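You operate a simulated robot arm through the tools that you are given. There is no shell and no other tool. Be economical: measure what you need, move in short steps, check, and stop when the job is done.

You are at the controls of a simulated two-armed robot. One attempt, no reset.

TASK
Steam the jeans smooth, then set the crease with the wooden block.
Fine: the iron is hot; the block on the board, pressed on while they are warm; block back; DRY, dial and socket off, iron on its rest. Set down upright: steam iron.

Only the result counts: the job must be done as asked and must still hold three seconds after the hand-in. Knocking over, shifting, dropping, spilling or breaking anything else fails it.

THE ROBOT
Two 6-joint arms with two-finger parallel grippers on one trunk, on a base that drives. Base frame: it is fixed to the floor where the robot stands at the start and does not move with it; the origin is under the middle of the robot, x ahead of it, y to its left, z up; the surface under the hand at the start is at about z = 880. Lengths are in mm, angles in rad, forces in N, time in s.
The left shoulder is at the start at [60, 187, 1297], the right one opposite. With the tool pointing down near the work surface each hand reaches from about 100 to 580 mm from the robot's upright axis, wherever it stands, measured 20 degrees to its own side. Places, roughly: iron dial [400, 0, 1000]; socket switch [600, 200, 1000]; steam switch [500, 0, 1000]. Payload 1.57 kg a hand.
The TCP of each hand is the grasp point between the finger pads, 30 mm short of the fingertips. In the tool frame z runs along the fingers and y along their closing line. The gripper opens to 110 mm. The fingers are 24 mm wide and 12 mm thick; the gripper's body (48 by 112 mm) begins 78 mm behind the TCP.
Orientation is that of the tool frame in the base frame, as [roll, pitch, yaw] about the fixed x, y, z axes, in that order (R = Rz(yaw) Ry(pitch) Rx(roll)). With the fingers straight down and closing along the base's y, the tool's x points along the base's -x, its y along +y and its z along -z.

THE INTERFACE
- The arms move only by the tool send_rows. It takes "left_increments", "right_increments" or both (then of equal length, played together; a hand with none holds still); each is a list of rows, each a list of 3 entries, a list of its own where there are three numbers: the shift along the tool's x, y, z in mm, then the turn, a rotation vector about the tool's x, y, z in rad, then the gripper command, from -1 (fully open) to 1 (shut), values between in proportion. In form: [[[x, y, z], [wx, wy, wz], hand], ...]. A call has 1 to 12 rows; each row is the pose to reach, as a shift and turn from the pose commanded when the call began, along the tool's axes at that moment. Each row takes 0.2 s and may step no farther than 50 mm and 0.15 rad from the row before; otherwise, or with a gripper value out of range, the whole call is refused. Where a pose cannot be reached the arm comes as near as it can. A force on the tool above 90 N (or 10 N above the force at the start of the call, whichever is more), or a blocked arm, ends the call early, and 0.2 s more pass. The fingers move at their own pace (about 153 mm/s each) and stop on an object; they squeeze with about 24 N. The grip force told is the motor's: it shows also when the fingers shut on nothing. Time passes only in rows, and 0.2 s behind the last, so rows that repeat a pose let the fingers close. The reply holds the time, the measured pose of the TCP, the force on the tool along the base axes, the opening and the grip force, in the units named above and with some noise, with the torque about the TCP (base axes, N m) and any sound that the robot's microphone picked up.
- Cameras (640 x 400 px; columns grow to the right, rows downward): "scene" is now at [4.3, -34.8, 1833.1]; the picture's right is [-0.47, -0.88, 0.00], its down [-0.74, 0.39, -0.55] and it looks along [0.49, -0.26, -0.83] (base axes); focal length 254 px, centre (320, 200). "left" rides on the left gripper at [70, -16, -141] in its tool frame; the picture's right is [0.23, 0.97, 0.00], its down [-0.86, 0.20, -0.48] and it looks along [-0.47, 0.11, 0.88] (tool axes); focal length 222 px, centre (320, 200). "right" rides on the right gripper at [70, 16, -141] in its tool frame; the picture's right is [-0.23, 0.97, 0.00], its down [-0.86, -0.20, -0.48] and it looks along [-0.47, -0.11, 0.88] (tool axes); focal length 222 px, centre (320, 200). There is no depth. A picture from a camera that has moved, and an enlarged one, comes with that camera's place and axes in the base frame and with its lens.
- capture(camera): a new picture of that camera. It takes no simulated time.
- lift_body(by): slides the trunk up (or, below 0, down) by that many mm; the arms and the scene camera ride with it, the base frame stays. It gives what a move gives, with no picture.
- drive_base(legs): drives the robot by 1 to 6 legs, each [ahead, left, turn to the left] in mm, mm and rad, along the robot's own axes; the way and the turn of a leg run together, so that a leg with both is an arc; at most 1500 mm and 3.142 rad a leg. The arms and the cameras ride along, it lands a little off, and it stops where it bumps. It gives what a move gives.
- aim_head(pan, tilt): turns the head with the scene camera to pan (to the left, within 1.501 rad either way) and tilt (down, from -0.506 to 1.204), counted from straight ahead of the robot. It gives what a move gives.
- inspect(camera, box): a new picture of the part [left, top, right, bottom] of that camera's present view, enlarged. It takes no simulated time.
- finish_job(): hands the job in; it is judged then, once.

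Go step by step. Nothing tells you exact positions but the pictures and the camera data: compare them with the known pose of the tool, close in by small moves and look again before you grip or let go. The budget is 120 turns and 100 pictures, counting those below and the enlarged ones. Unless the task says otherwise, let go and move clear before handing in, and close with one line.

The tools are called after ">>>" by a JSON object that holds its "op" and its "data". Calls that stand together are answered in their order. send_rows: Moves the arms, as the interface text tells. Its arguments: {"type":"object","properties":{"left_increments":{"type":"array","items":{"type":"array"}},"right_increments":{"type":"array","items":{"type":"array"}}},"required":[]} The other tools are called the same way: lift_body (by) slides the trunk up or down; drive_base (legs) drives the base; aim_head (pan, tilt) turns the head that bears the scene camera; capture (camera) takes a picture; inspect (camera, box) takes an enlarged picture of a part of a camera's view; finish_job () hands the job in.

At the start:

```text
time_s: 0.0
left_eef_pos: [405.7, -18.9, 1252.2]
left_tool_rot: [3.141, -0.001, -3.142]
left_contact_force: [0.1, 0.8, 0.0]
left_wrist_torque: [-0.02, 0.01, 0.0]
left_width: 109.6
left_finger_force: 0.1
right_eef_pos: [338.0, -377.4, 1339.2]
right_tool_rot: [-3.142, 0.0, -3.141]
right_contact_force: [-0.6, -0.5, 0.0]
right_wrist_torque: [0.0, 0.02, 0.01]
right_width: 109.8
right_finger_force: 0.1
trunk travel left (down, up): [-925.0, 65.0]
robot x, y, heading: [-0.2, 0.5, 0.0]
head pan, tilt: [-0.49, 0.986]
```

scene: 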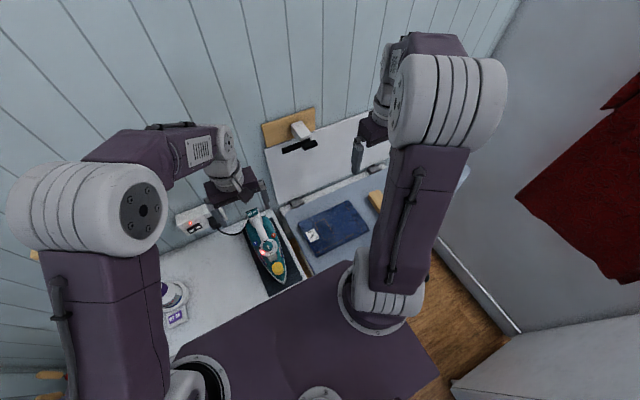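
right: 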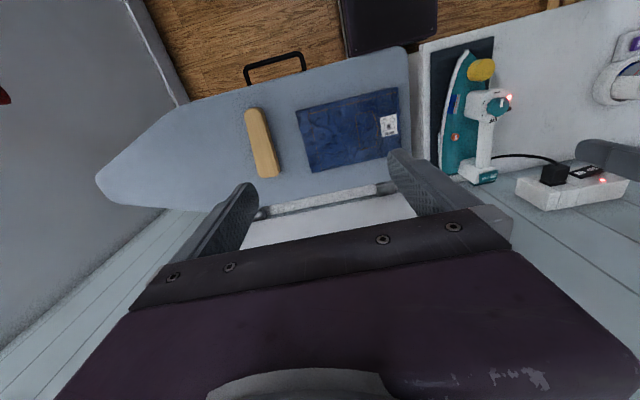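
left: 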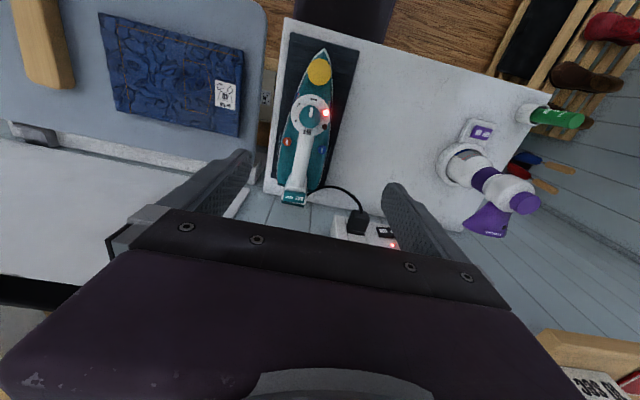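

I see the iron on a dark rest, a jeans piece and a wooden block on the ironing board, and a socket with a red light behind the iron. I will take enlarged views first.

>>> {"op": "inspect", "data": {"camera": "left", "box": [240, 10, 440, 260]}}

>>> {"op": "inspect", "data": {"camera": "left", "box": [0, 0, 270, 170]}}

>>> {"op": "inspect", "data": {"camera": "scene", "box": [150, 100, 450, 300]}}

>>> {"op": "inspect", "data": {"camera": "right", "box": [420, 20, 640, 220]}}

```text
1.60 times, centred on (340, 135) of left
camera zoom: at [336.6, -36.6, 1393.7], right [-0.23, 0.97, 0.0], down [0.86, 0.2, 0.48], along [0.47, 0.11, -0.88], focal length 355 px, centre (288, 304)
```

zoom: 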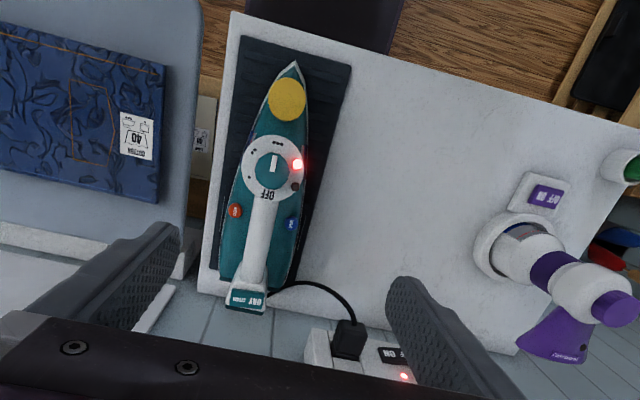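

```text
2.35 times, centred on (135, 85) of left
camera zoom: at [336.6, -36.6, 1393.7], right [-0.23, 0.97, 0.0], down [0.86, 0.2, 0.48], along [0.47, 0.11, -0.88], focal length 523 px, centre (755, 471)
```

zoom: 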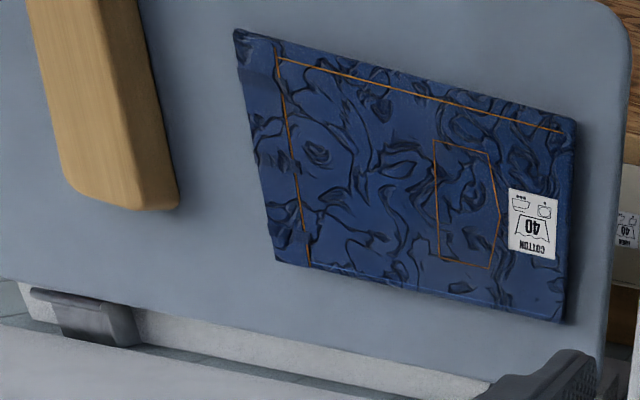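

```text
2.00 times, centred on (300, 200) of scene
camera zoom: at [4.3, -34.8, 1833.1], right [-0.47, -0.88, 0.0], down [-0.74, 0.39, -0.55], along [0.49, -0.26, -0.83], focal length 508 px, centre (360, 200)
```

zoom: 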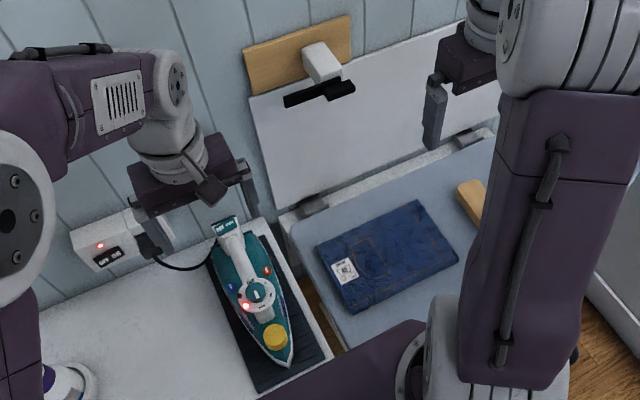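

```text
2.00 times, centred on (530, 120) of right
camera zoom: at [266.3, -359.7, 1481.4], right [0.23, 0.97, 0.0], down [0.86, -0.2, 0.48], along [0.47, -0.11, -0.88], focal length 444 px, centre (-100, 360)
```

zoom: 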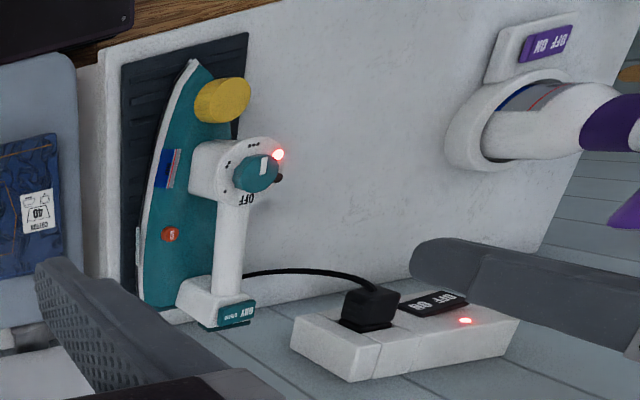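

The iron lies along x, nose towards me, around y≈-42, with the dial near x≈390 and the steam switch near x≈553. I will read the dial, switch, socket and label closely.

>>> {"op": "inspect", "data": {"camera": "left", "box": [280, 85, 344, 140]}}

>>> {"op": "inspect", "data": {"camera": "left", "box": [270, 180, 334, 220]}}

>>> {"op": "inspect", "data": {"camera": "right", "box": [510, 150, 622, 220]}}

>>> {"op": "inspect", "data": {"camera": "left", "box": [205, 70, 253, 118]}}

```text
7.27 times, centred on (312, 112) of left
camera zoom: at [336.6, -36.6, 1393.7], right [-0.23, 0.97, 0.0], down [0.86, 0.2, 0.48], along [0.47, 0.11, -0.88], focal length 1615 px, centre (378, 836)
```

zoom: 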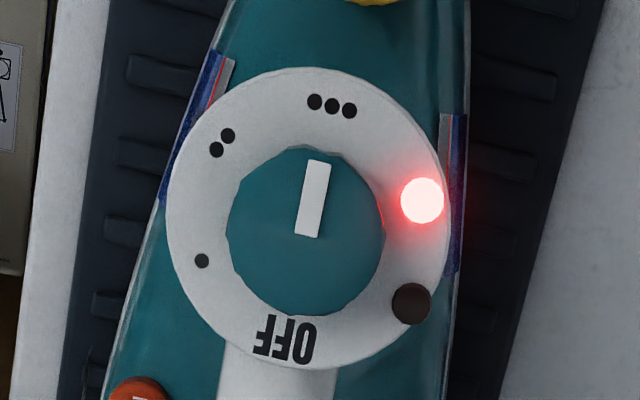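

```text
10.00 times, centred on (302, 200) of left
camera zoom: at [336.6, -36.6, 1393.7], right [-0.23, 0.97, 0.0], down [0.86, 0.2, 0.48], along [0.47, 0.11, -0.88], focal length 2221 px, centre (500, 200)
```

zoom: 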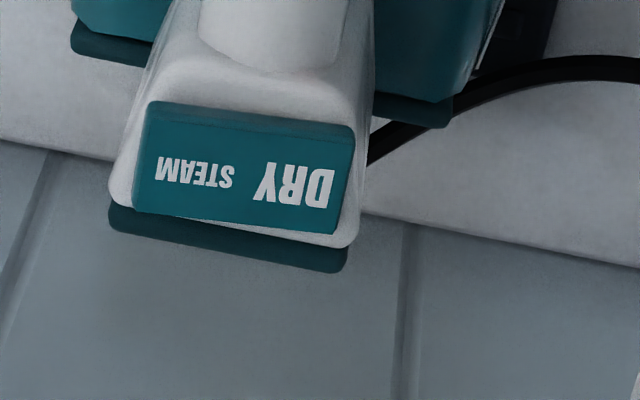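

```text
5.71 times, centred on (566, 185) of right
camera zoom: at [266.3, -359.7, 1481.4], right [0.23, 0.97, 0.0], down [0.86, -0.2, 0.48], along [0.47, -0.11, -0.88], focal length 1269 px, centre (-1086, 286)
```

zoom: 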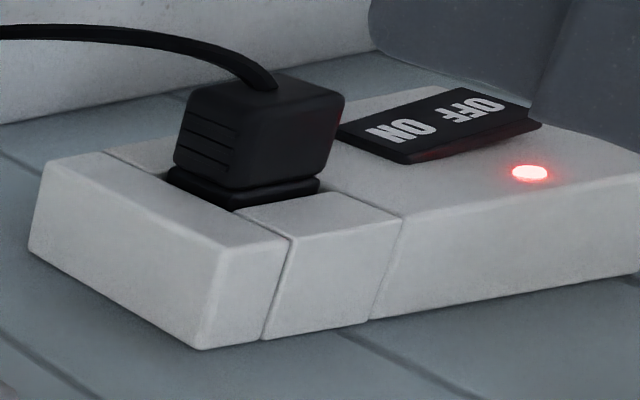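

```text
8.33 times, centred on (229, 94) of left
camera zoom: at [336.6, -36.6, 1393.7], right [-0.23, 0.97, 0.0], down [0.86, 0.2, 0.48], along [0.47, 0.11, -0.88], focal length 1851 px, centre (1078, 1083)
```

zoom: 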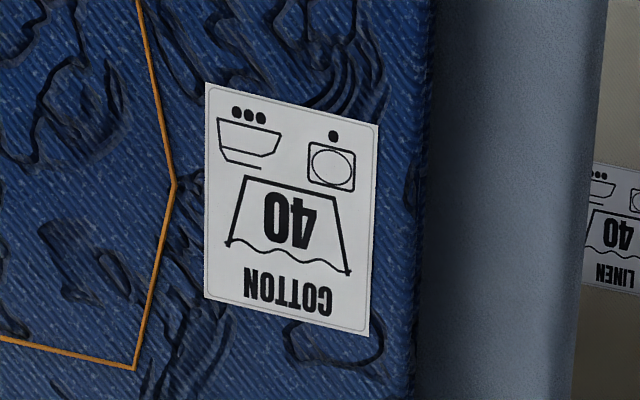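

The care label reads cotton, three dots, and the dial already points at three dots with its lamp lit, so the iron is on. I need to know which way the steam rocker lies, so I bring the left camera nearer.

>>> {"op": "send_rows", "data": {"left_increments": [[[-20, -5, 28], [0, 0, 0], -1], [[-40, -12, 56], [0, 0, 0], -1], [[-60, -18, 84], [0, 0, 0], -1], [[-75, -24, 112], [0, 0, 0], -1]]}}

>>> {"op": "capture", "data": {"camera": "left"}}

>>> {"op": "inspect", "data": {"camera": "left", "box": [280, 150, 400, 225]}}

>>> {"op": "inspect", "data": {"camera": "right", "box": [430, 60, 526, 190]}}

```text
time_s: 1.0
left_eef_pos: [481.8, -44.1, 1141.1]
left_tool_rot: [3.141, 0.0, -3.141]
left_contact_force: [-0.8, 0.6, -0.8]
left_wrist_torque: [0.03, 0.0, 0.0]
left_width: 109.9
left_finger_force: 0.0
right_eef_pos: [337.8, -378.0, 1339.0]
right_tool_rot: [3.141, -0.001, 3.141]
right_contact_force: [0.6, 0.2, 0.0]
right_wrist_torque: [0.01, 0.02, 0.03]
right_width: 109.7
right_finger_force: 0.1
trunk travel left (down, up): [-925.0, 65.0]
robot x, y, heading: [-1.0, 0.4, -0.002]
head pan, tilt: [-0.49, 0.986]
```

```text
88 pictures are left
camera left: at [412.7, -60.4, 1281.3], right [-0.23, 0.97, 0.0], down [0.86, 0.2, 0.48], along [0.47, 0.11, -0.88], focal length 222 px, centre (320, 200)
```

left: 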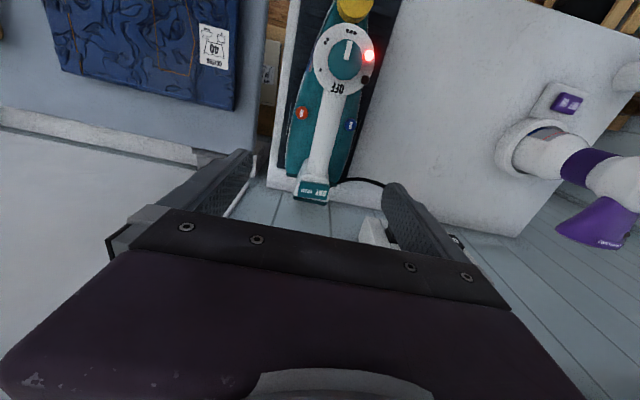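

```text
5.33 times, centred on (340, 188) of left
camera zoom: at [412.7, -60.4, 1281.3], right [-0.23, 0.97, 0.0], down [0.86, 0.2, 0.48], along [0.47, 0.11, -0.88], focal length 1185 px, centre (213, 267)
```

zoom: 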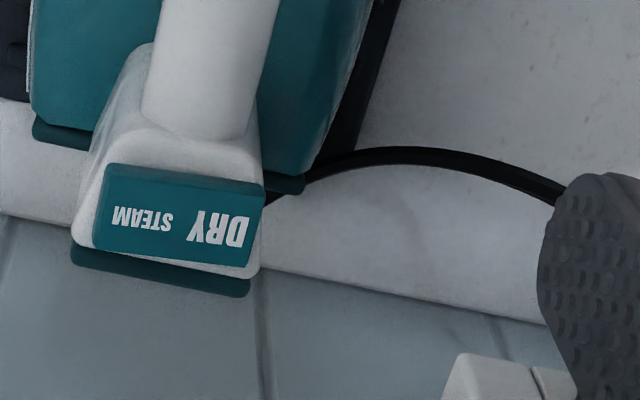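

```text
3.08 times, centred on (478, 125) of right
camera zoom: at [267.3, -360.2, 1481.1], right [0.23, 0.97, 0.0], down [0.86, -0.2, 0.48], along [0.47, -0.11, -0.88], focal length 684 px, centre (-166, 431)
```

zoom: 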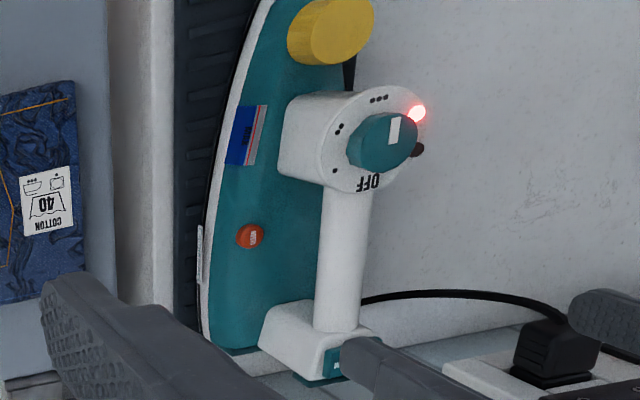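

>>> {"op": "send_rows", "data": {"left_increments": [[[10, 40, -20], [0, 0, 0], -1], [[20, 80, -40], [0, 0, 0], -1], [[30, 120, -60], [0, 0, 0], -1]]}}

>>> {"op": "capture", "data": {"camera": "scene"}}

>>> {"op": "inspect", "data": {"camera": "scene", "box": [235, 200, 275, 225]}}

>>> {"op": "inspect", "data": {"camera": "right", "box": [460, 150, 524, 190]}}

```text
time_s: 1.8
left_eef_pos: [450.6, 76.1, 1200.3]
left_tool_rot: [-3.139, 0.002, 3.141]
left_contact_force: [-0.3, -0.4, 0.6]
left_wrist_torque: [-0.04, 0.0, 0.02]
left_width: 109.9
left_finger_force: 0.0
right_eef_pos: [337.2, -377.3, 1338.8]
right_tool_rot: [-3.141, 0.0, 3.14]
right_contact_force: [-0.1, 0.3, -0.4]
right_wrist_torque: [-0.04, 0.01, 0.0]
right_width: 110.0
right_finger_force: 0.0
trunk travel left (down, up): [-925.0, 65.0]
robot x, y, heading: [1.0, -0.9, -0.004]
head pan, tilt: [-0.49, 0.986]
```

```text
85 pictures are left
camera scene: at [3.7, -33.8, 1833.1], right [-0.47, -0.88, 0.0], down [-0.74, 0.39, -0.55], along [0.49, -0.26, -0.83], focal length 254 px, centre (320, 200)
```

scene: 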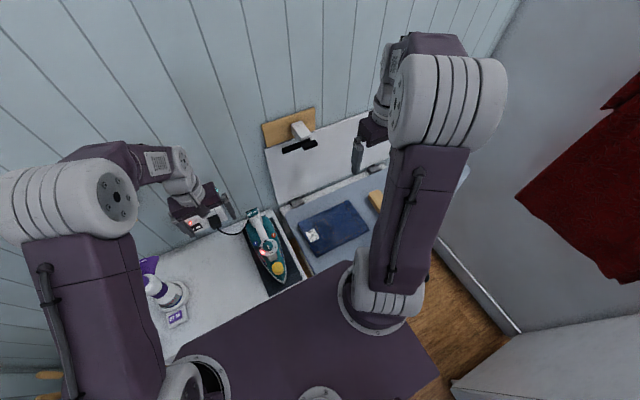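

```text
16.00 times, centred on (255, 212) of scene
camera zoom: at [3.7, -33.8, 1833.1], right [-0.47, -0.88, 0.0], down [-0.74, 0.39, -0.55], along [0.49, -0.26, -0.83], focal length 4065 px, centre (1360, 0)
```

zoom: 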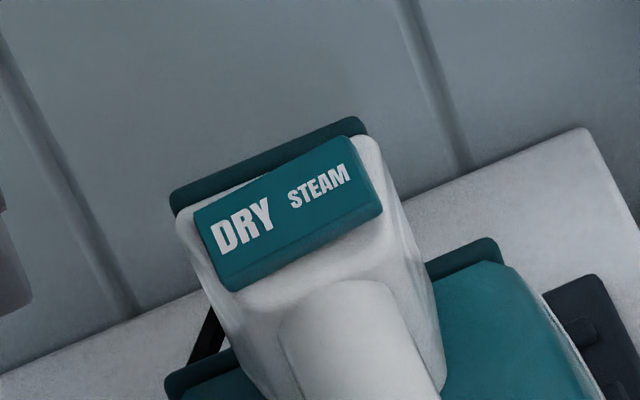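

```text
10.00 times, centred on (492, 170) of right
camera zoom: at [265.8, -358.9, 1481.7], right [0.23, 0.97, 0.0], down [0.85, -0.2, 0.48], along [0.47, -0.11, -0.88], focal length 2221 px, centre (-1400, 500)
```

zoom: 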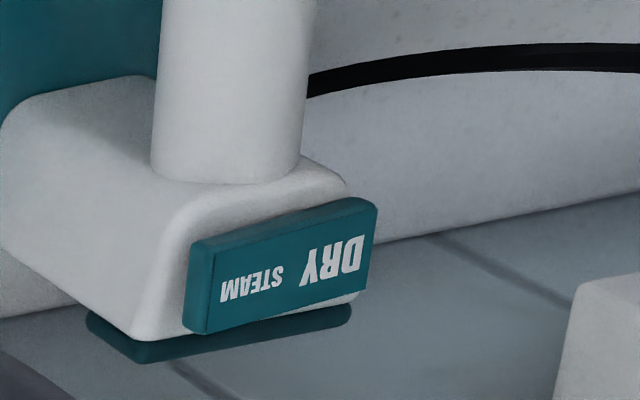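

The raised end is STEAM (-y), so the rocker is on DRY now; I will press the STEAM half at about [540, -53, 1024] with the closed right hand. First I move it above that spot and clear the left hand away.

>>> {"op": "send_rows", "data": {"right_increments": [[[-20, 32, 21], [0, 0, 0], 1], [[-40, 65, 42], [0, 0, 0], 1], [[-61, 97, 63], [0, 0, 0], 1], [[-82, 130, 84], [0, 0, 0], 1], [[-102, 162, 105], [0, 0, 0], 1], [[-122, 194, 126], [0, 0, 0], 1], [[-143, 227, 147], [0, 0, 0], 1], [[-163, 259, 168], [0, 0, 0], 1], [[-184, 292, 189], [0, 0, 0], 1], [[-203, 324, 209], [0, 0, 0], 1], [[-203, 324, 209], [0, 0, 0], 1]], "left_increments": [[[20, 30, 0], [0, 0, 0], -1], [[40, 60, 0], [0, 0, 0], -1], [[60, 90, 0], [0, 0, 0], -1], [[80, 120, 0], [0, 0, 0], -1], [[100, 150, 0], [0, 0, 0], -1], [[100, 150, 0], [0, 0, 0], -1], [[100, 150, 0], [0, 0, 0], -1], [[100, 150, 0], [0, 0, 0], -1], [[100, 150, 0], [0, 0, 0], -1], [[100, 150, 0], [0, 0, 0], -1], [[100, 150, 0], [0, 0, 0], -1]]}}

>>> {"op": "capture", "data": {"camera": "right"}}

>>> {"op": "inspect", "data": {"camera": "scene", "box": [180, 160, 340, 300]}}

```text
time_s: 4.2
left_eef_pos: [350.6, 225.8, 1200.1]
left_tool_rot: [-3.141, 0.0, 3.141]
left_contact_force: [-0.4, -0.3, -0.5]
left_wrist_torque: [0.02, 0.0, -0.01]
left_width: 109.8
left_finger_force: 0.0
right_eef_pos: [539.7, -53.5, 1129.6]
right_tool_rot: [3.141, 0.0, -3.141]
right_contact_force: [-1.7, 0.3, 0.4]
right_wrist_torque: [-0.02, -0.03, -0.02]
right_width: 0.0
right_finger_force: 21.6
trunk travel left (down, up): [-925.0, 65.0]
robot x, y, heading: [1.3, -2.8, 0.003]
head pan, tilt: [-0.49, 0.986]
```

```text
82 pictures are left
camera right: at [469.2, -35.6, 1272.7], right [0.23, 0.97, 0.0], down [0.86, -0.2, 0.48], along [0.47, -0.11, -0.88], focal length 222 px, centre (320, 200)
```

right: 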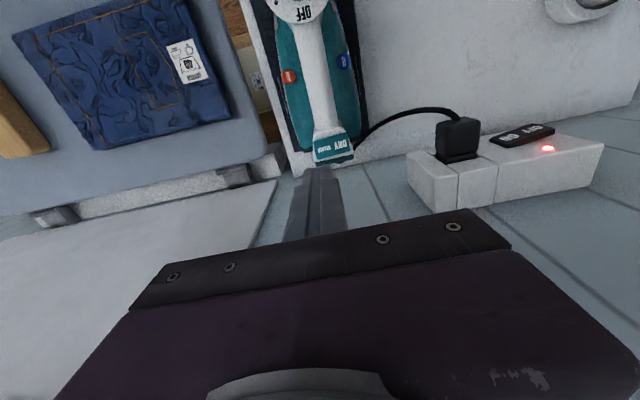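

```text
2.86 times, centred on (260, 230) of scene
camera zoom: at [3.8, -35.0, 1833.1], right [-0.47, -0.88, 0.0], down [-0.74, 0.39, -0.55], along [0.49, -0.26, -0.83], focal length 726 px, centre (491, 114)
```

zoom: 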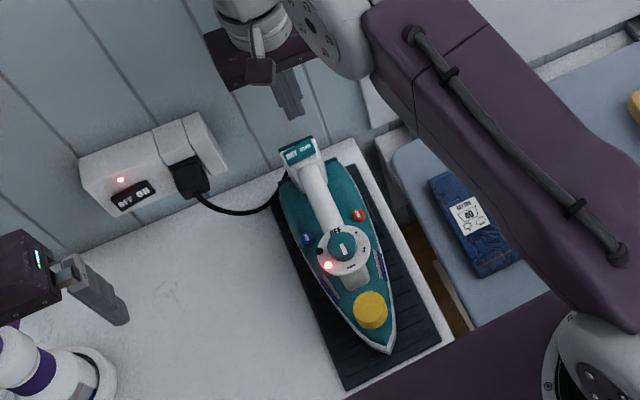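

The closed fingers stand above the STEAM half. I press down in small steps.

>>> {"op": "send_rows", "data": {"right_increments": [[[0, 0, 30], [0, 0, 0], 1], [[0, 0, 55], [0, 0, 0], 1], [[0, 0, 65], [0, 0, 0], 1], [[0, 0, 70], [0, 0, 0], 1]]}}

>>> {"op": "inspect", "data": {"camera": "right", "box": [260, 110, 400, 220]}}

```text
time_s: 5.2
left_eef_pos: [350.9, 226.0, 1199.4]
left_tool_rot: [-3.141, 0.002, -3.142]
left_contact_force: [0.3, -0.7, -0.4]
left_wrist_torque: [0.01, -0.01, 0.01]
left_width: 110.0
left_finger_force: 0.0
right_eef_pos: [541.2, -51.8, 1059.8]
right_tool_rot: [3.141, 0.0, 3.141]
right_contact_force: [0.9, -0.4, -1.1]
right_wrist_torque: [0.02, -0.02, -0.05]
right_width: 0.0
right_finger_force: 21.8
trunk travel left (down, up): [-925.0, 65.0]
robot x, y, heading: [0.0, 1.8, -0.002]
head pan, tilt: [-0.49, 0.986]
```

```text
3.64 times, centred on (330, 165) of right
camera zoom: at [469.5, -35.5, 1202.3], right [0.23, 0.97, 0.0], down [0.85, -0.2, 0.48], along [0.47, -0.11, -0.88], focal length 808 px, centre (284, 327)
```

zoom: 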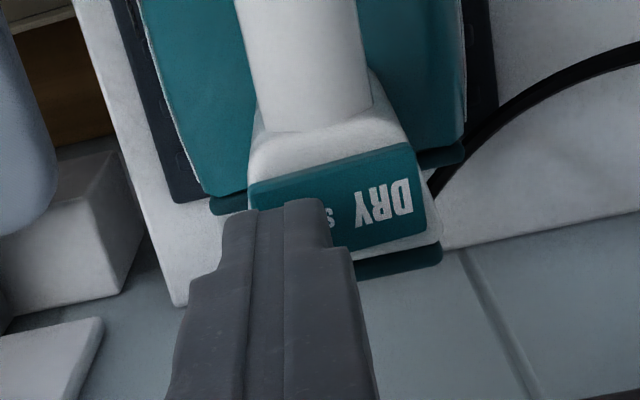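

>>> {"op": "send_rows", "data": {"right_increments": [[[0, 0, 4], [0, 0, 0], 1], [[0, 0, 7], [0, 0, 0], 1], [[0, 0, 10], [0, 0, 0], 1]]}}

>>> {"op": "inspect", "data": {"camera": "right", "box": [260, 110, 400, 220]}}

```text
time_s: 6.0
left_eef_pos: [349.0, 224.5, 1201.3]
left_tool_rot: [3.141, 0.002, 3.141]
left_contact_force: [0.1, 0.8, -0.5]
left_wrist_torque: [0.03, 0.01, 0.02]
left_width: 110.0
left_finger_force: 0.1
right_eef_pos: [540.0, -53.7, 1052.6]
right_tool_rot: [3.141, 0.007, 3.141]
right_contact_force: [1.4, -4.2, 20.3]
right_wrist_torque: [0.08, -0.01, 0.02]
right_width: 0.2
right_finger_force: 21.3
trunk travel left (down, up): [-925.0, 65.0]
robot x, y, heading: [-0.5, -2.8, -0.0]
head pan, tilt: [-0.49, 0.986]
heard: click
```

```text
3.64 times, centred on (330, 165) of right
camera zoom: at [467.4, -36.6, 1194.2], right [0.23, 0.97, 0.0], down [0.85, -0.2, 0.48], along [0.47, -0.11, -0.88], focal length 808 px, centre (284, 327)
```

zoom: 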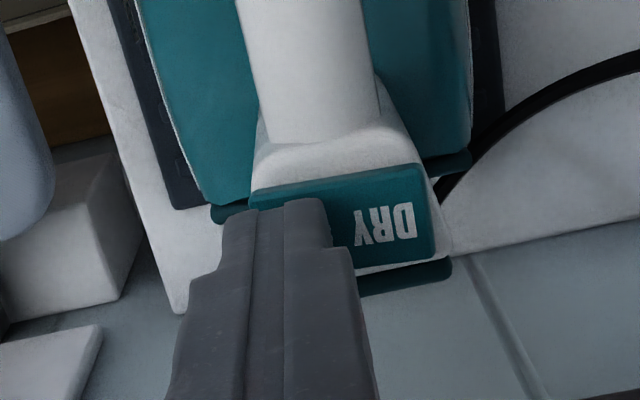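

The rocker clicked to STEAM. Now I lift clear, open the hand and go above the handle at about x=448, y=-39.

>>> {"op": "send_rows", "data": {"right_increments": [[[0, 0, -40], [0, 0, 0], 1], [[20, 4, -77], [0, 0, 0], -1], [[55, 10, -77], [0, 0, 0], -1], [[92, 14, -77], [0, 0, 0], -1], [[92, 14, -60], [0, 0, 0], -1]]}}

>>> {"op": "capture", "data": {"camera": "right"}}

>>> {"op": "inspect", "data": {"camera": "scene", "box": [220, 180, 320, 280]}}

>>> {"op": "capture", "data": {"camera": "left"}}

```text
time_s: 7.2
left_eef_pos: [350.9, 226.5, 1199.5]
left_tool_rot: [3.141, 0.0, 3.141]
left_contact_force: [-0.7, -0.6, 0.4]
left_wrist_torque: [-0.01, 0.02, -0.02]
left_width: 110.1
left_finger_force: 0.1
right_eef_pos: [449.4, -38.1, 1105.6]
right_tool_rot: [3.14, 0.0, 3.141]
right_contact_force: [0.4, -0.1, -0.1]
right_wrist_torque: [0.0, 0.02, 0.0]
right_width: 110.2
right_finger_force: 0.1
trunk travel left (down, up): [-925.0, 65.0]
robot x, y, heading: [-0.3, 1.7, -0.002]
head pan, tilt: [-0.49, 0.986]
```

```text
78 pictures are left
camera right: at [377.9, -20.2, 1248.7], right [0.23, 0.97, 0.0], down [0.86, -0.2, 0.48], along [0.47, -0.11, -0.88], focal length 222 px, centre (320, 200)
```

right: 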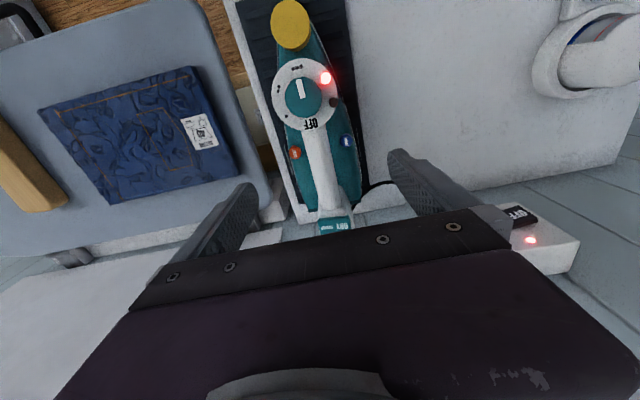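

```text
4.00 times, centred on (270, 230) of scene
camera zoom: at [4.7, -35.1, 1833.1], right [-0.47, -0.88, 0.0], down [-0.74, 0.39, -0.55], along [0.49, -0.26, -0.83], focal length 1016 px, centre (520, 80)
```

zoom: 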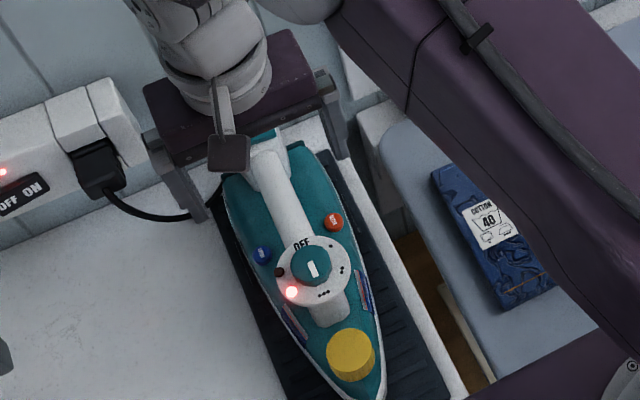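

```text
76 pictures are left
camera left: at [282.1, 209.4, 1340.7], right [-0.23, 0.97, 0.0], down [0.86, 0.2, 0.48], along [0.47, 0.11, -0.88], focal length 222 px, centre (320, 200)
```

left: 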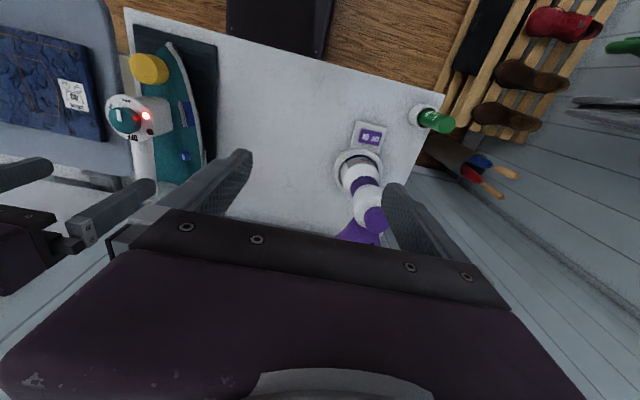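

The hand is centred over the handle (y≈-38). I descend to z≈1004 and close.

>>> {"op": "send_rows", "data": {"right_increments": [[[0, 0, 40], [0, 0, 0], -1], [[0, 0, 75], [0, 0, 0], -1], [[0, 0, 98], [0, 0, 0], -1], [[0, 0, 102], [0, 0, 0], -1]]}}

>>> {"op": "inspect", "data": {"camera": "left", "box": [60, 30, 260, 230]}}

>>> {"op": "capture", "data": {"camera": "right"}}

```text
time_s: 8.2
left_eef_pos: [350.2, 227.2, 1201.4]
left_tool_rot: [3.14, 0.0, 3.141]
left_contact_force: [-0.4, -0.5, -0.4]
left_wrist_torque: [-0.01, 0.01, -0.02]
left_width: 109.9
left_finger_force: 0.2
right_eef_pos: [447.8, -39.6, 1006.1]
right_tool_rot: [-3.141, 0.0, 3.141]
right_contact_force: [-0.5, 0.3, -0.1]
right_wrist_torque: [0.0, 0.0, -0.01]
right_width: 110.2
right_finger_force: 0.1
trunk travel left (down, up): [-925.0, 65.0]
robot x, y, heading: [-0.1, -2.8, 0.005]
head pan, tilt: [-0.49, 0.986]
```

```text
2.00 times, centred on (160, 130) of left
camera zoom: at [281.5, 209.7, 1340.8], right [-0.23, 0.97, 0.0], down [0.85, 0.2, 0.48], along [0.47, 0.11, -0.88], focal length 444 px, centre (640, 340)
```

zoom: 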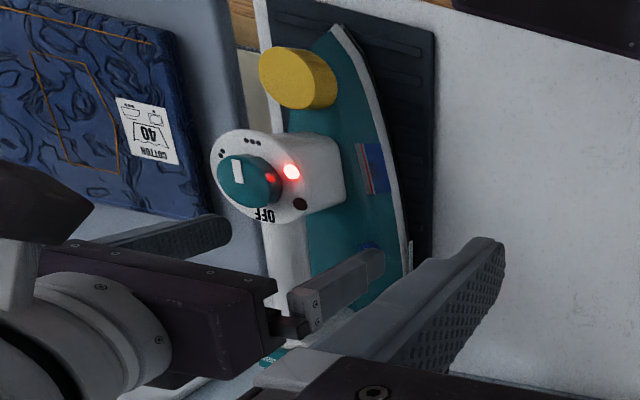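

```text
74 pictures are left
camera right: at [377.5, -22.0, 1149.2], right [0.23, 0.97, 0.0], down [0.85, -0.2, 0.48], along [0.47, -0.11, -0.88], focal length 222 px, centre (320, 200)
```

right: 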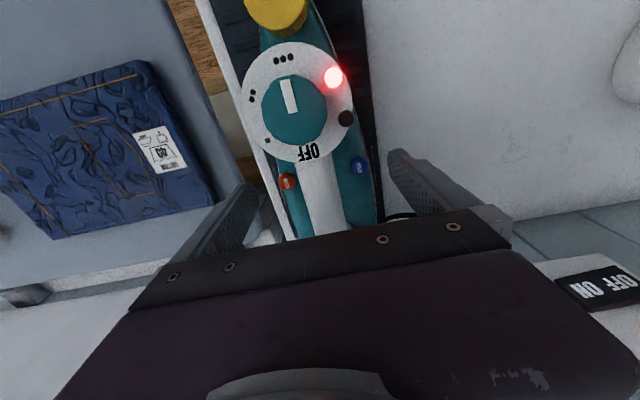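

>>> {"op": "send_rows", "data": {"right_increments": [[[0, 0, 0], [0, 0, 0], 1], [[0, 0, 0], [0, 0, 0], 1], [[0, 0, 0], [0, 0, 0], 1]]}}

>>> {"op": "inspect", "data": {"camera": "right", "box": [200, 20, 460, 260]}}

>>> {"op": "inspect", "data": {"camera": "left", "box": [60, 30, 260, 230]}}

```text
time_s: 9.0
left_eef_pos: [351.3, 226.6, 1199.1]
left_tool_rot: [-3.141, 0.002, -3.141]
left_contact_force: [-0.4, 0.6, 0.0]
left_wrist_torque: [0.0, 0.0, -0.02]
left_width: 109.9
left_finger_force: 0.1
right_eef_pos: [449.6, -39.9, 1007.1]
right_tool_rot: [-3.14, -0.001, 3.14]
right_contact_force: [0.0, -1.6, -0.5]
right_wrist_torque: [0.14, -0.58, -0.01]
right_width: 27.7
right_finger_force: 23.9
trunk travel left (down, up): [-925.0, 65.0]
robot x, y, heading: [0.8, 2.7, 0.0]
head pan, tilt: [-0.49, 0.986]
```

```text
1.67 times, centred on (330, 140) of right
camera zoom: at [377.8, -22.1, 1149.2], right [0.23, 0.97, 0.0], down [0.86, -0.2, 0.48], along [0.47, -0.11, -0.88], focal length 370 px, centre (303, 300)
```

zoom: 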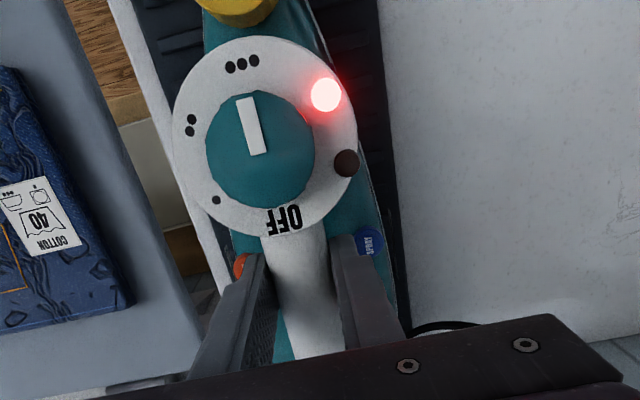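

```text
2.00 times, centred on (160, 130) of left
camera zoom: at [282.0, 209.6, 1340.7], right [-0.23, 0.97, 0.0], down [0.86, 0.2, 0.48], along [0.47, 0.11, -0.88], focal length 444 px, centre (640, 340)
```

zoom: 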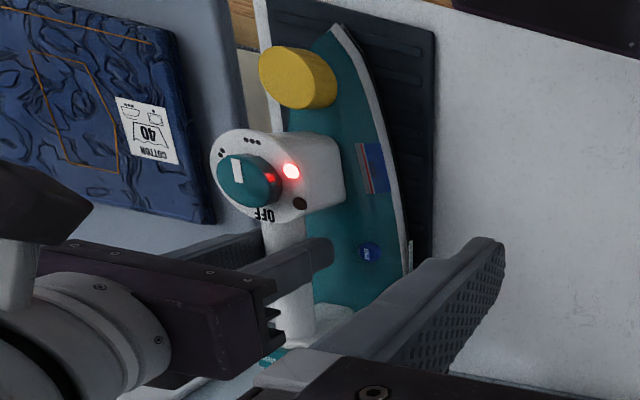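

Handle gripped (27.7 mm wide). I lift a little and check it hangs level.

>>> {"op": "send_rows", "data": {"right_increments": [[[0, 0, -12], [0, 0, 0], 1], [[0, 0, -30], [0, 0, 0], 1], [[0, 0, -50], [0, 0, 0], 1], [[0, 0, -70], [0, 0, 0], 1]]}}

>>> {"op": "capture", "data": {"camera": "left"}}

>>> {"op": "capture", "data": {"camera": "right"}}

```text
time_s: 10.0
left_eef_pos: [351.6, 226.3, 1199.8]
left_tool_rot: [-3.142, -0.001, 3.14]
left_contact_force: [0.6, 0.7, -0.5]
left_wrist_torque: [-0.02, 0.02, 0.03]
left_width: 109.9
left_finger_force: 0.1
right_eef_pos: [448.4, -36.9, 1077.2]
right_tool_rot: [3.14, -0.002, -3.141]
right_contact_force: [0.5, -0.1, -9.5]
right_wrist_torque: [-0.02, -0.11, 0.0]
right_width: 27.6
right_finger_force: 24.3
trunk travel left (down, up): [-925.0, 65.0]
robot x, y, heading: [1.8, -1.3, 0.003]
head pan, tilt: [-0.49, 0.986]
```

```text
71 pictures are left
camera left: at [282.7, 209.5, 1340.5], right [-0.23, 0.97, 0.0], down [0.86, 0.2, 0.48], along [0.47, 0.11, -0.88], focal length 222 px, centre (320, 200)
```

left: 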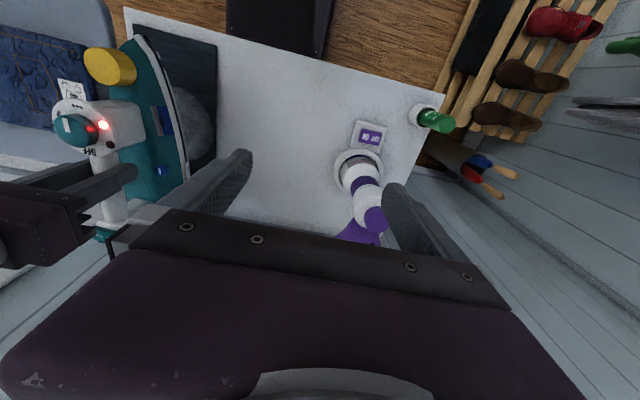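

```text
70 pictures are left
camera right: at [378.2, -20.6, 1219.5], right [0.23, 0.97, 0.0], down [0.86, -0.2, 0.48], along [0.46, -0.11, -0.88], focal length 222 px, centre (320, 200)
```

right: 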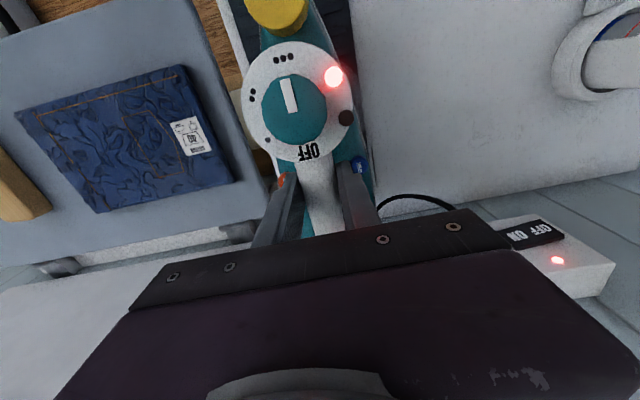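

The iron (about 0.97 kg) hangs level and puffs steam. I carry it over the +y end of the jeans at x≈425.

>>> {"op": "send_rows", "data": {"right_increments": [[[6, -46, 0], [0, 0, 0], 1], [[12, -93, 0], [0, 0, 0], 1], [[18, -140, 0], [0, 0, 0], 1], [[24, -187, 0], [0, 0, 0], 1], [[24, -187, 30], [0, 0, 0], 1], [[24, -187, 50], [0, 0, 0], 1]]}}

>>> {"op": "capture", "data": {"camera": "right"}}

>>> {"op": "capture", "data": {"camera": "scene"}}

```text
time_s: 11.4
left_eef_pos: [353.0, 226.5, 1199.4]
left_tool_rot: [-3.141, -0.003, -3.14]
left_contact_force: [0.3, -0.4, 0.4]
left_wrist_torque: [-0.02, -0.01, -0.04]
left_width: 110.2
left_finger_force: 0.1
right_eef_pos: [426.1, -223.7, 1027.7]
right_tool_rot: [3.14, -0.002, 3.141]
right_contact_force: [0.6, -1.2, -10.6]
right_wrist_torque: [0.06, -0.08, -0.01]
right_width: 27.9
right_finger_force: 24.4
trunk travel left (down, up): [-925.0, 65.0]
robot x, y, heading: [0.3, 3.1, -0.001]
head pan, tilt: [-0.49, 0.986]
```

```text
69 pictures are left
camera right: at [355.3, -206.2, 1169.5], right [0.23, 0.97, 0.0], down [0.86, -0.2, 0.48], along [0.47, -0.11, -0.88], focal length 222 px, centre (320, 200)
```

right: 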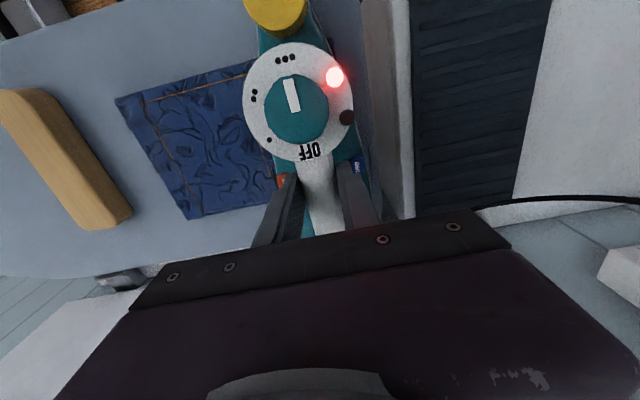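

```text
68 pictures are left
camera scene: at [7.1, -34.5, 1833.1], right [-0.47, -0.88, 0.0], down [-0.74, 0.39, -0.55], along [0.49, -0.26, -0.83], focal length 254 px, centre (320, 200)
```

scene: 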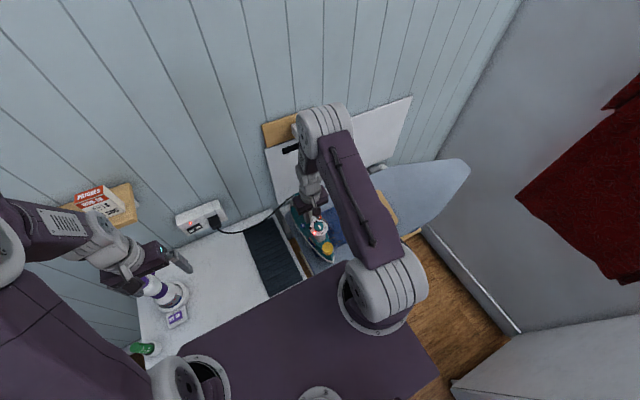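

The iron is over the jeans' near end. I lower it gently until it touches.

>>> {"op": "send_rows", "data": {"right_increments": [[[0, 0, 8], [0, 0, 0], 1], [[0, 0, 14], [0, 0, 0], 1], [[0, 0, 19], [0, 0, 0], 1], [[0, 0, 23], [0, 0, 0], 1]]}}

```text
time_s: 12.4
left_eef_pos: [349.9, 225.1, 1199.8]
left_tool_rot: [3.14, 0.0, 3.141]
left_contact_force: [-0.7, 0.5, 0.2]
left_wrist_torque: [-0.02, 0.02, 0.0]
left_width: 109.7
left_finger_force: 0.0
right_eef_pos: [423.5, -226.5, 1005.0]
right_tool_rot: [3.14, 0.005, 3.139]
right_contact_force: [2.4, -10.7, 16.6]
right_wrist_torque: [-0.01, 0.16, 0.03]
right_width: 27.7
right_finger_force: 23.7
trunk travel left (down, up): [-925.0, 65.0]
robot x, y, heading: [2.3, -0.9, 0.002]
head pan, tilt: [-0.49, 0.986]
```

Contact with about 27 N. I glide the iron slowly across the jeans to the far end.

>>> {"op": "send_rows", "data": {"right_increments": [[[0, 15, -1], [0, 0, 0], 1], [[0, -5, -1], [0, 0, 0], 1], [[0, -25, -1], [0, 0, 0], 1], [[0, -45, -1], [0, 0, 0], 1], [[0, -65, -1], [0, 0, 0], 1], [[0, -85, -1], [0, 0, 0], 1], [[0, -105, -1], [0, 0, 0], 1], [[0, -125, -1], [0, 0, 0], 1], [[0, -145, -1], [0, 0, 0], 1], [[0, -165, -1], [0, 0, 0], 1], [[0, -183, -1], [0, 0, 0], 1]]}}

>>> {"op": "capture", "data": {"camera": "right"}}

>>> {"op": "inspect", "data": {"camera": "scene", "box": [260, 130, 460, 290]}}

```text
time_s: 14.8
left_eef_pos: [351.4, 225.1, 1200.7]
left_tool_rot: [3.139, 0.001, 3.141]
left_contact_force: [0.5, 0.1, -0.6]
left_wrist_torque: [-0.01, 0.0, 0.01]
left_width: 109.9
left_finger_force: 0.1
right_eef_pos: [425.0, -411.0, 1004.7]
right_tool_rot: [3.14, -0.002, -3.14]
right_contact_force: [1.2, -0.4, -9.2]
right_wrist_torque: [0.01, -0.06, -0.01]
right_width: 27.7
right_finger_force: 24.5
trunk travel left (down, up): [-925.0, 65.0]
robot x, y, heading: [3.5, 3.2, 0.003]
head pan, tilt: [-0.49, 0.986]
```

```text
67 pictures are left
camera right: at [353.7, -393.9, 1146.9], right [0.23, 0.97, 0.0], down [0.86, -0.2, 0.48], along [0.46, -0.11, -0.88], focal length 222 px, centre (320, 200)
```

right: 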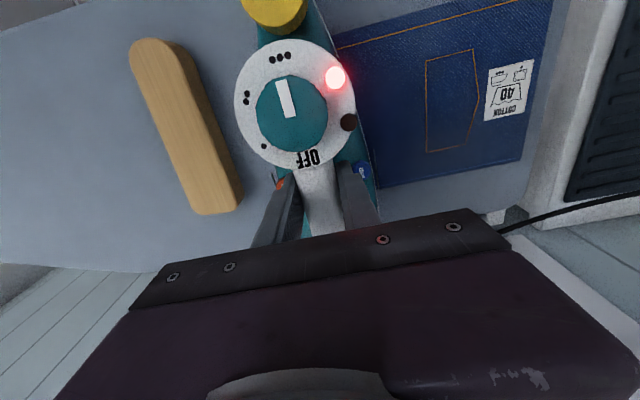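

```text
2.50 times, centred on (360, 210) of scene
camera zoom: at [5.7, -37.2, 1833.0], right [-0.47, -0.88, 0.0], down [-0.74, 0.39, -0.55], along [0.49, -0.26, -0.83], focal length 635 px, centre (220, 175)
```

zoom: 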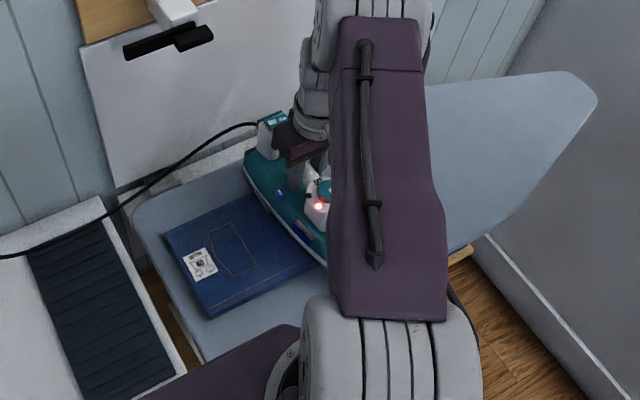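

Most is smooth, but at the far end the iron barely touched. I lower it a few millimetres and pass back over.

>>> {"op": "send_rows", "data": {"right_increments": [[[0, 0, 2], [0, 0, 0], 1], [[0, 4, 3], [0, 0, 0], 1], [[0, 20, 3], [0, 0, 0], 1], [[0, 40, 3], [0, 0, 0], 1], [[0, 60, 3], [0, 0, 0], 1], [[0, 80, 3], [0, 0, 0], 1], [[0, 100, 3], [0, 0, 0], 1], [[0, 120, 3], [0, 0, 0], 1], [[0, 140, 3], [0, 0, 0], 1], [[0, 160, 3], [0, 0, 0], 1], [[0, 185, 3], [0, 0, 0], 1]]}}

>>> {"op": "capture", "data": {"camera": "right"}}

```text
time_s: 17.2
left_eef_pos: [350.3, 227.4, 1200.4]
left_tool_rot: [3.141, -0.001, 3.142]
left_contact_force: [0.0, -0.5, 0.5]
left_wrist_torque: [0.01, 0.02, 0.0]
left_width: 109.8
left_finger_force: 0.1
right_eef_pos: [423.6, -225.8, 1002.1]
right_tool_rot: [-3.141, 0.0, 3.141]
right_contact_force: [-1.6, -6.0, 4.3]
right_wrist_torque: [-0.16, -0.38, -0.17]
right_width: 28.0
right_finger_force: 24.1
trunk travel left (down, up): [-925.0, 65.0]
robot x, y, heading: [-0.2, 1.1, -0.002]
head pan, tilt: [-0.49, 0.986]
```

```text
65 pictures are left
camera right: at [351.4, -206.5, 1144.4], right [0.23, 0.97, 0.0], down [0.86, -0.2, 0.48], along [0.46, -0.11, -0.88], focal length 222 px, centre (320, 200)
```

right: 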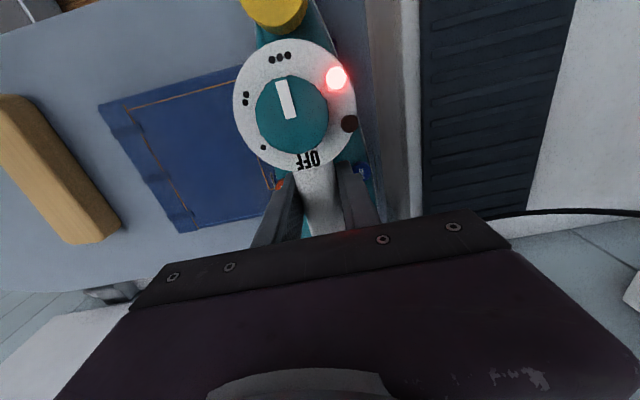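

>>> {"op": "inspect", "data": {"camera": "right", "box": [80, 50, 280, 240]}}

```text
2.11 times, centred on (180, 145) of right
camera zoom: at [351.4, -206.5, 1144.4], right [0.23, 0.97, 0.0], down [0.86, -0.2, 0.48], along [0.46, -0.11, -0.88], focal length 468 px, centre (615, 316)
```

zoom: 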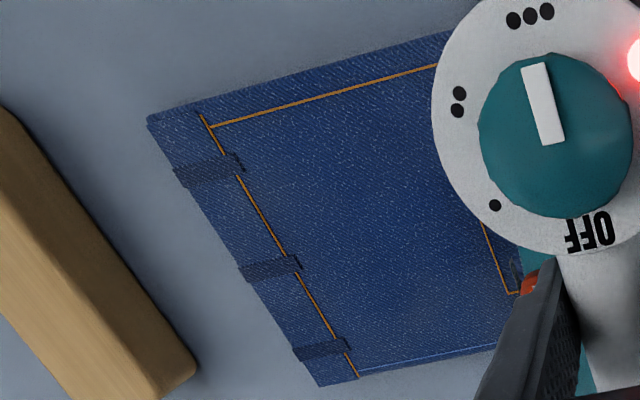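

The jeans are smooth. I lift the iron and take it back above its rest.

>>> {"op": "send_rows", "data": {"right_increments": [[[0, 0, -35], [0, 0, 0], 1], [[0, 20, -70], [0, 0, 0], 1], [[-6, 60, -70], [0, 0, 0], 1], [[-12, 105, -70], [0, 0, 0], 1], [[-18, 150, -70], [0, 0, 0], 1], [[-24, 187, -70], [0, 0, 0], 1], [[-24, 187, -40], [0, 0, 0], 1], [[-24, 187, -25], [0, 0, 0], 1]]}}

>>> {"op": "capture", "data": {"camera": "left"}}

>>> {"op": "capture", "data": {"camera": "right"}}

```text
time_s: 19.0
left_eef_pos: [352.8, 225.5, 1199.3]
left_tool_rot: [-3.141, -0.003, 3.139]
left_contact_force: [0.2, 0.1, 0.2]
left_wrist_torque: [0.0, -0.02, -0.02]
left_width: 110.0
left_finger_force: 0.1
right_eef_pos: [449.6, -39.2, 1025.3]
right_tool_rot: [-3.14, -0.002, 3.14]
right_contact_force: [-0.7, -0.3, -9.9]
right_wrist_torque: [0.01, -0.05, 0.03]
right_width: 27.9
right_finger_force: 23.8
trunk travel left (down, up): [-925.0, 65.0]
robot x, y, heading: [3.9, -0.2, -0.003]
head pan, tilt: [-0.49, 0.986]
```

```text
63 pictures are left
camera left: at [283.2, 208.8, 1340.6], right [-0.23, 0.97, 0.0], down [0.86, 0.2, 0.48], along [0.47, 0.11, -0.88], focal length 222 px, centre (320, 200)
```

left: 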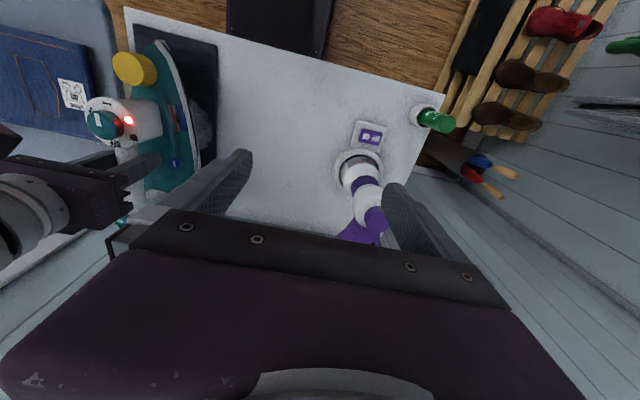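

```text
62 pictures are left
camera right: at [378.3, -20.9, 1168.1], right [0.23, 0.97, 0.0], down [0.86, -0.2, 0.48], along [0.46, -0.11, -0.88], focal length 222 px, centre (320, 200)
```

right: 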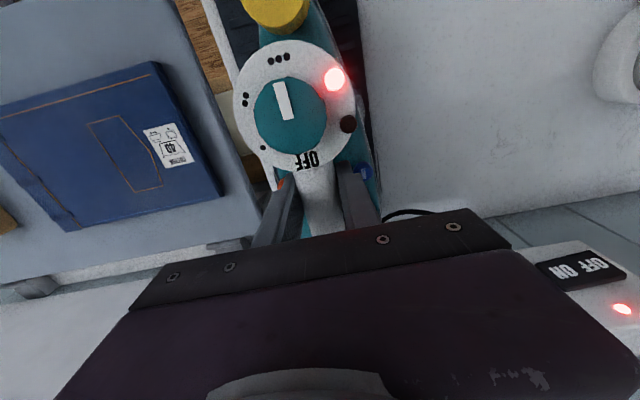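

The jeans look smooth all over, and the iron hangs level over its rest. I set it down gently.

>>> {"op": "send_rows", "data": {"right_increments": [[[0, 0, 10], [0, 0, 0], 1], [[0, 0, 15], [0, 0, 0], 1], [[0, 0, 18], [0, 0, 0], 1], [[0, 0, 20], [0, 0, 0], 1], [[0, 0, 22], [0, 0, 0], 1]]}}

```text
time_s: 20.2
left_eef_pos: [352.4, 226.1, 1199.5]
left_tool_rot: [-3.14, -0.003, 3.141]
left_contact_force: [0.1, 0.4, -0.2]
left_wrist_torque: [0.02, 0.0, 0.03]
left_width: 110.1
left_finger_force: 0.0
right_eef_pos: [449.9, -38.2, 1004.6]
right_tool_rot: [3.14, -0.001, -3.14]
right_contact_force: [-0.4, -0.4, -9.6]
right_wrist_torque: [-0.02, -0.05, 0.0]
right_width: 27.6
right_finger_force: 23.7
trunk travel left (down, up): [-925.0, 65.0]
robot x, y, heading: [-3.6, -0.3, -0.005]
head pan, tilt: [-0.49, 0.986]
```

>>> {"op": "send_rows", "data": {"right_increments": [[[0, 0, 1.5], [0, 0, 0], 1], [[0, 0, 3], [0, 0, 0], 1], [[0, 0, 4.5], [0, 0, 0], 1]]}}

```text
time_s: 21.0
left_eef_pos: [351.7, 226.3, 1198.8]
left_tool_rot: [3.141, 0.0, -3.141]
left_contact_force: [0.1, -0.2, -0.2]
left_wrist_torque: [0.01, -0.03, -0.01]
left_width: 110.2
left_finger_force: 0.1
right_eef_pos: [449.5, -36.8, 1001.5]
right_tool_rot: [-3.141, -0.002, -3.141]
right_contact_force: [-0.5, 0.3, -9.9]
right_wrist_torque: [-0.02, -0.05, 0.01]
right_width: 28.1
right_finger_force: 24.2
trunk travel left (down, up): [-925.0, 65.0]
robot x, y, heading: [0.0, -0.5, -0.001]
head pan, tilt: [-0.49, 0.986]
```

>>> {"op": "send_rows", "data": {"right_increments": [[[0, 0, 2], [0, 0, 0], 1], [[0, 0, 3.5], [0, 0, 0], 1], [[0, 0, 5], [0, 0, 0], 1]]}}

>>> {"op": "inspect", "data": {"camera": "left", "box": [60, 30, 260, 230]}}

```text
time_s: 21.8
left_eef_pos: [351.9, 225.7, 1199.3]
left_tool_rot: [3.14, -0.001, -3.141]
left_contact_force: [-0.8, -0.1, 0.6]
left_wrist_torque: [-0.03, -0.02, 0.0]
left_width: 110.0
left_finger_force: 0.1
right_eef_pos: [449.5, -36.9, 995.6]
right_tool_rot: [-3.141, -0.001, -3.141]
right_contact_force: [0.5, -0.3, -9.1]
right_wrist_torque: [0.03, -0.07, -0.01]
right_width: 27.7
right_finger_force: 23.7
trunk travel left (down, up): [-925.0, 65.0]
robot x, y, heading: [2.7, -2.7, -0.001]
head pan, tilt: [-0.49, 0.986]
```

```text
2.00 times, centred on (160, 130) of left
camera zoom: at [282.9, 209.6, 1340.5], right [-0.23, 0.97, 0.0], down [0.86, 0.2, 0.48], along [0.47, 0.11, -0.88], focal length 444 px, centre (640, 340)
```

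zoom: 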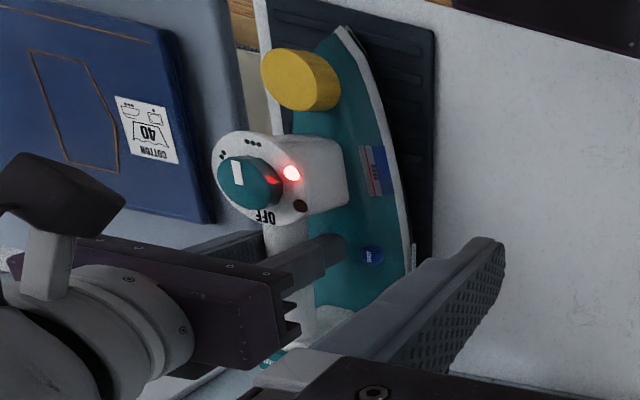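

>>> {"op": "send_rows", "data": {"right_increments": [[[0, -1, 1.5], [0, 0, 0], 1], [[0, -2, 3], [0, 0, 0], 1], [[0, -2, 4.5], [0, 0, 0], 1]]}}

```text
time_s: 22.6
left_eef_pos: [350.9, 227.8, 1201.0]
left_tool_rot: [-3.14, 0.001, -3.14]
left_contact_force: [0.9, -0.2, 0.4]
left_wrist_torque: [0.0, 0.01, -0.01]
left_width: 110.1
left_finger_force: 0.0
right_eef_pos: [450.3, -37.0, 993.2]
right_tool_rot: [3.141, 0.006, 3.141]
right_contact_force: [1.5, 8.7, 11.5]
right_wrist_torque: [-0.05, 0.4, -0.11]
right_width: 27.7
right_finger_force: 24.1
trunk travel left (down, up): [-925.0, 65.0]
robot x, y, heading: [1.0, -2.7, 0.002]
head pan, tilt: [-0.49, 0.986]
```

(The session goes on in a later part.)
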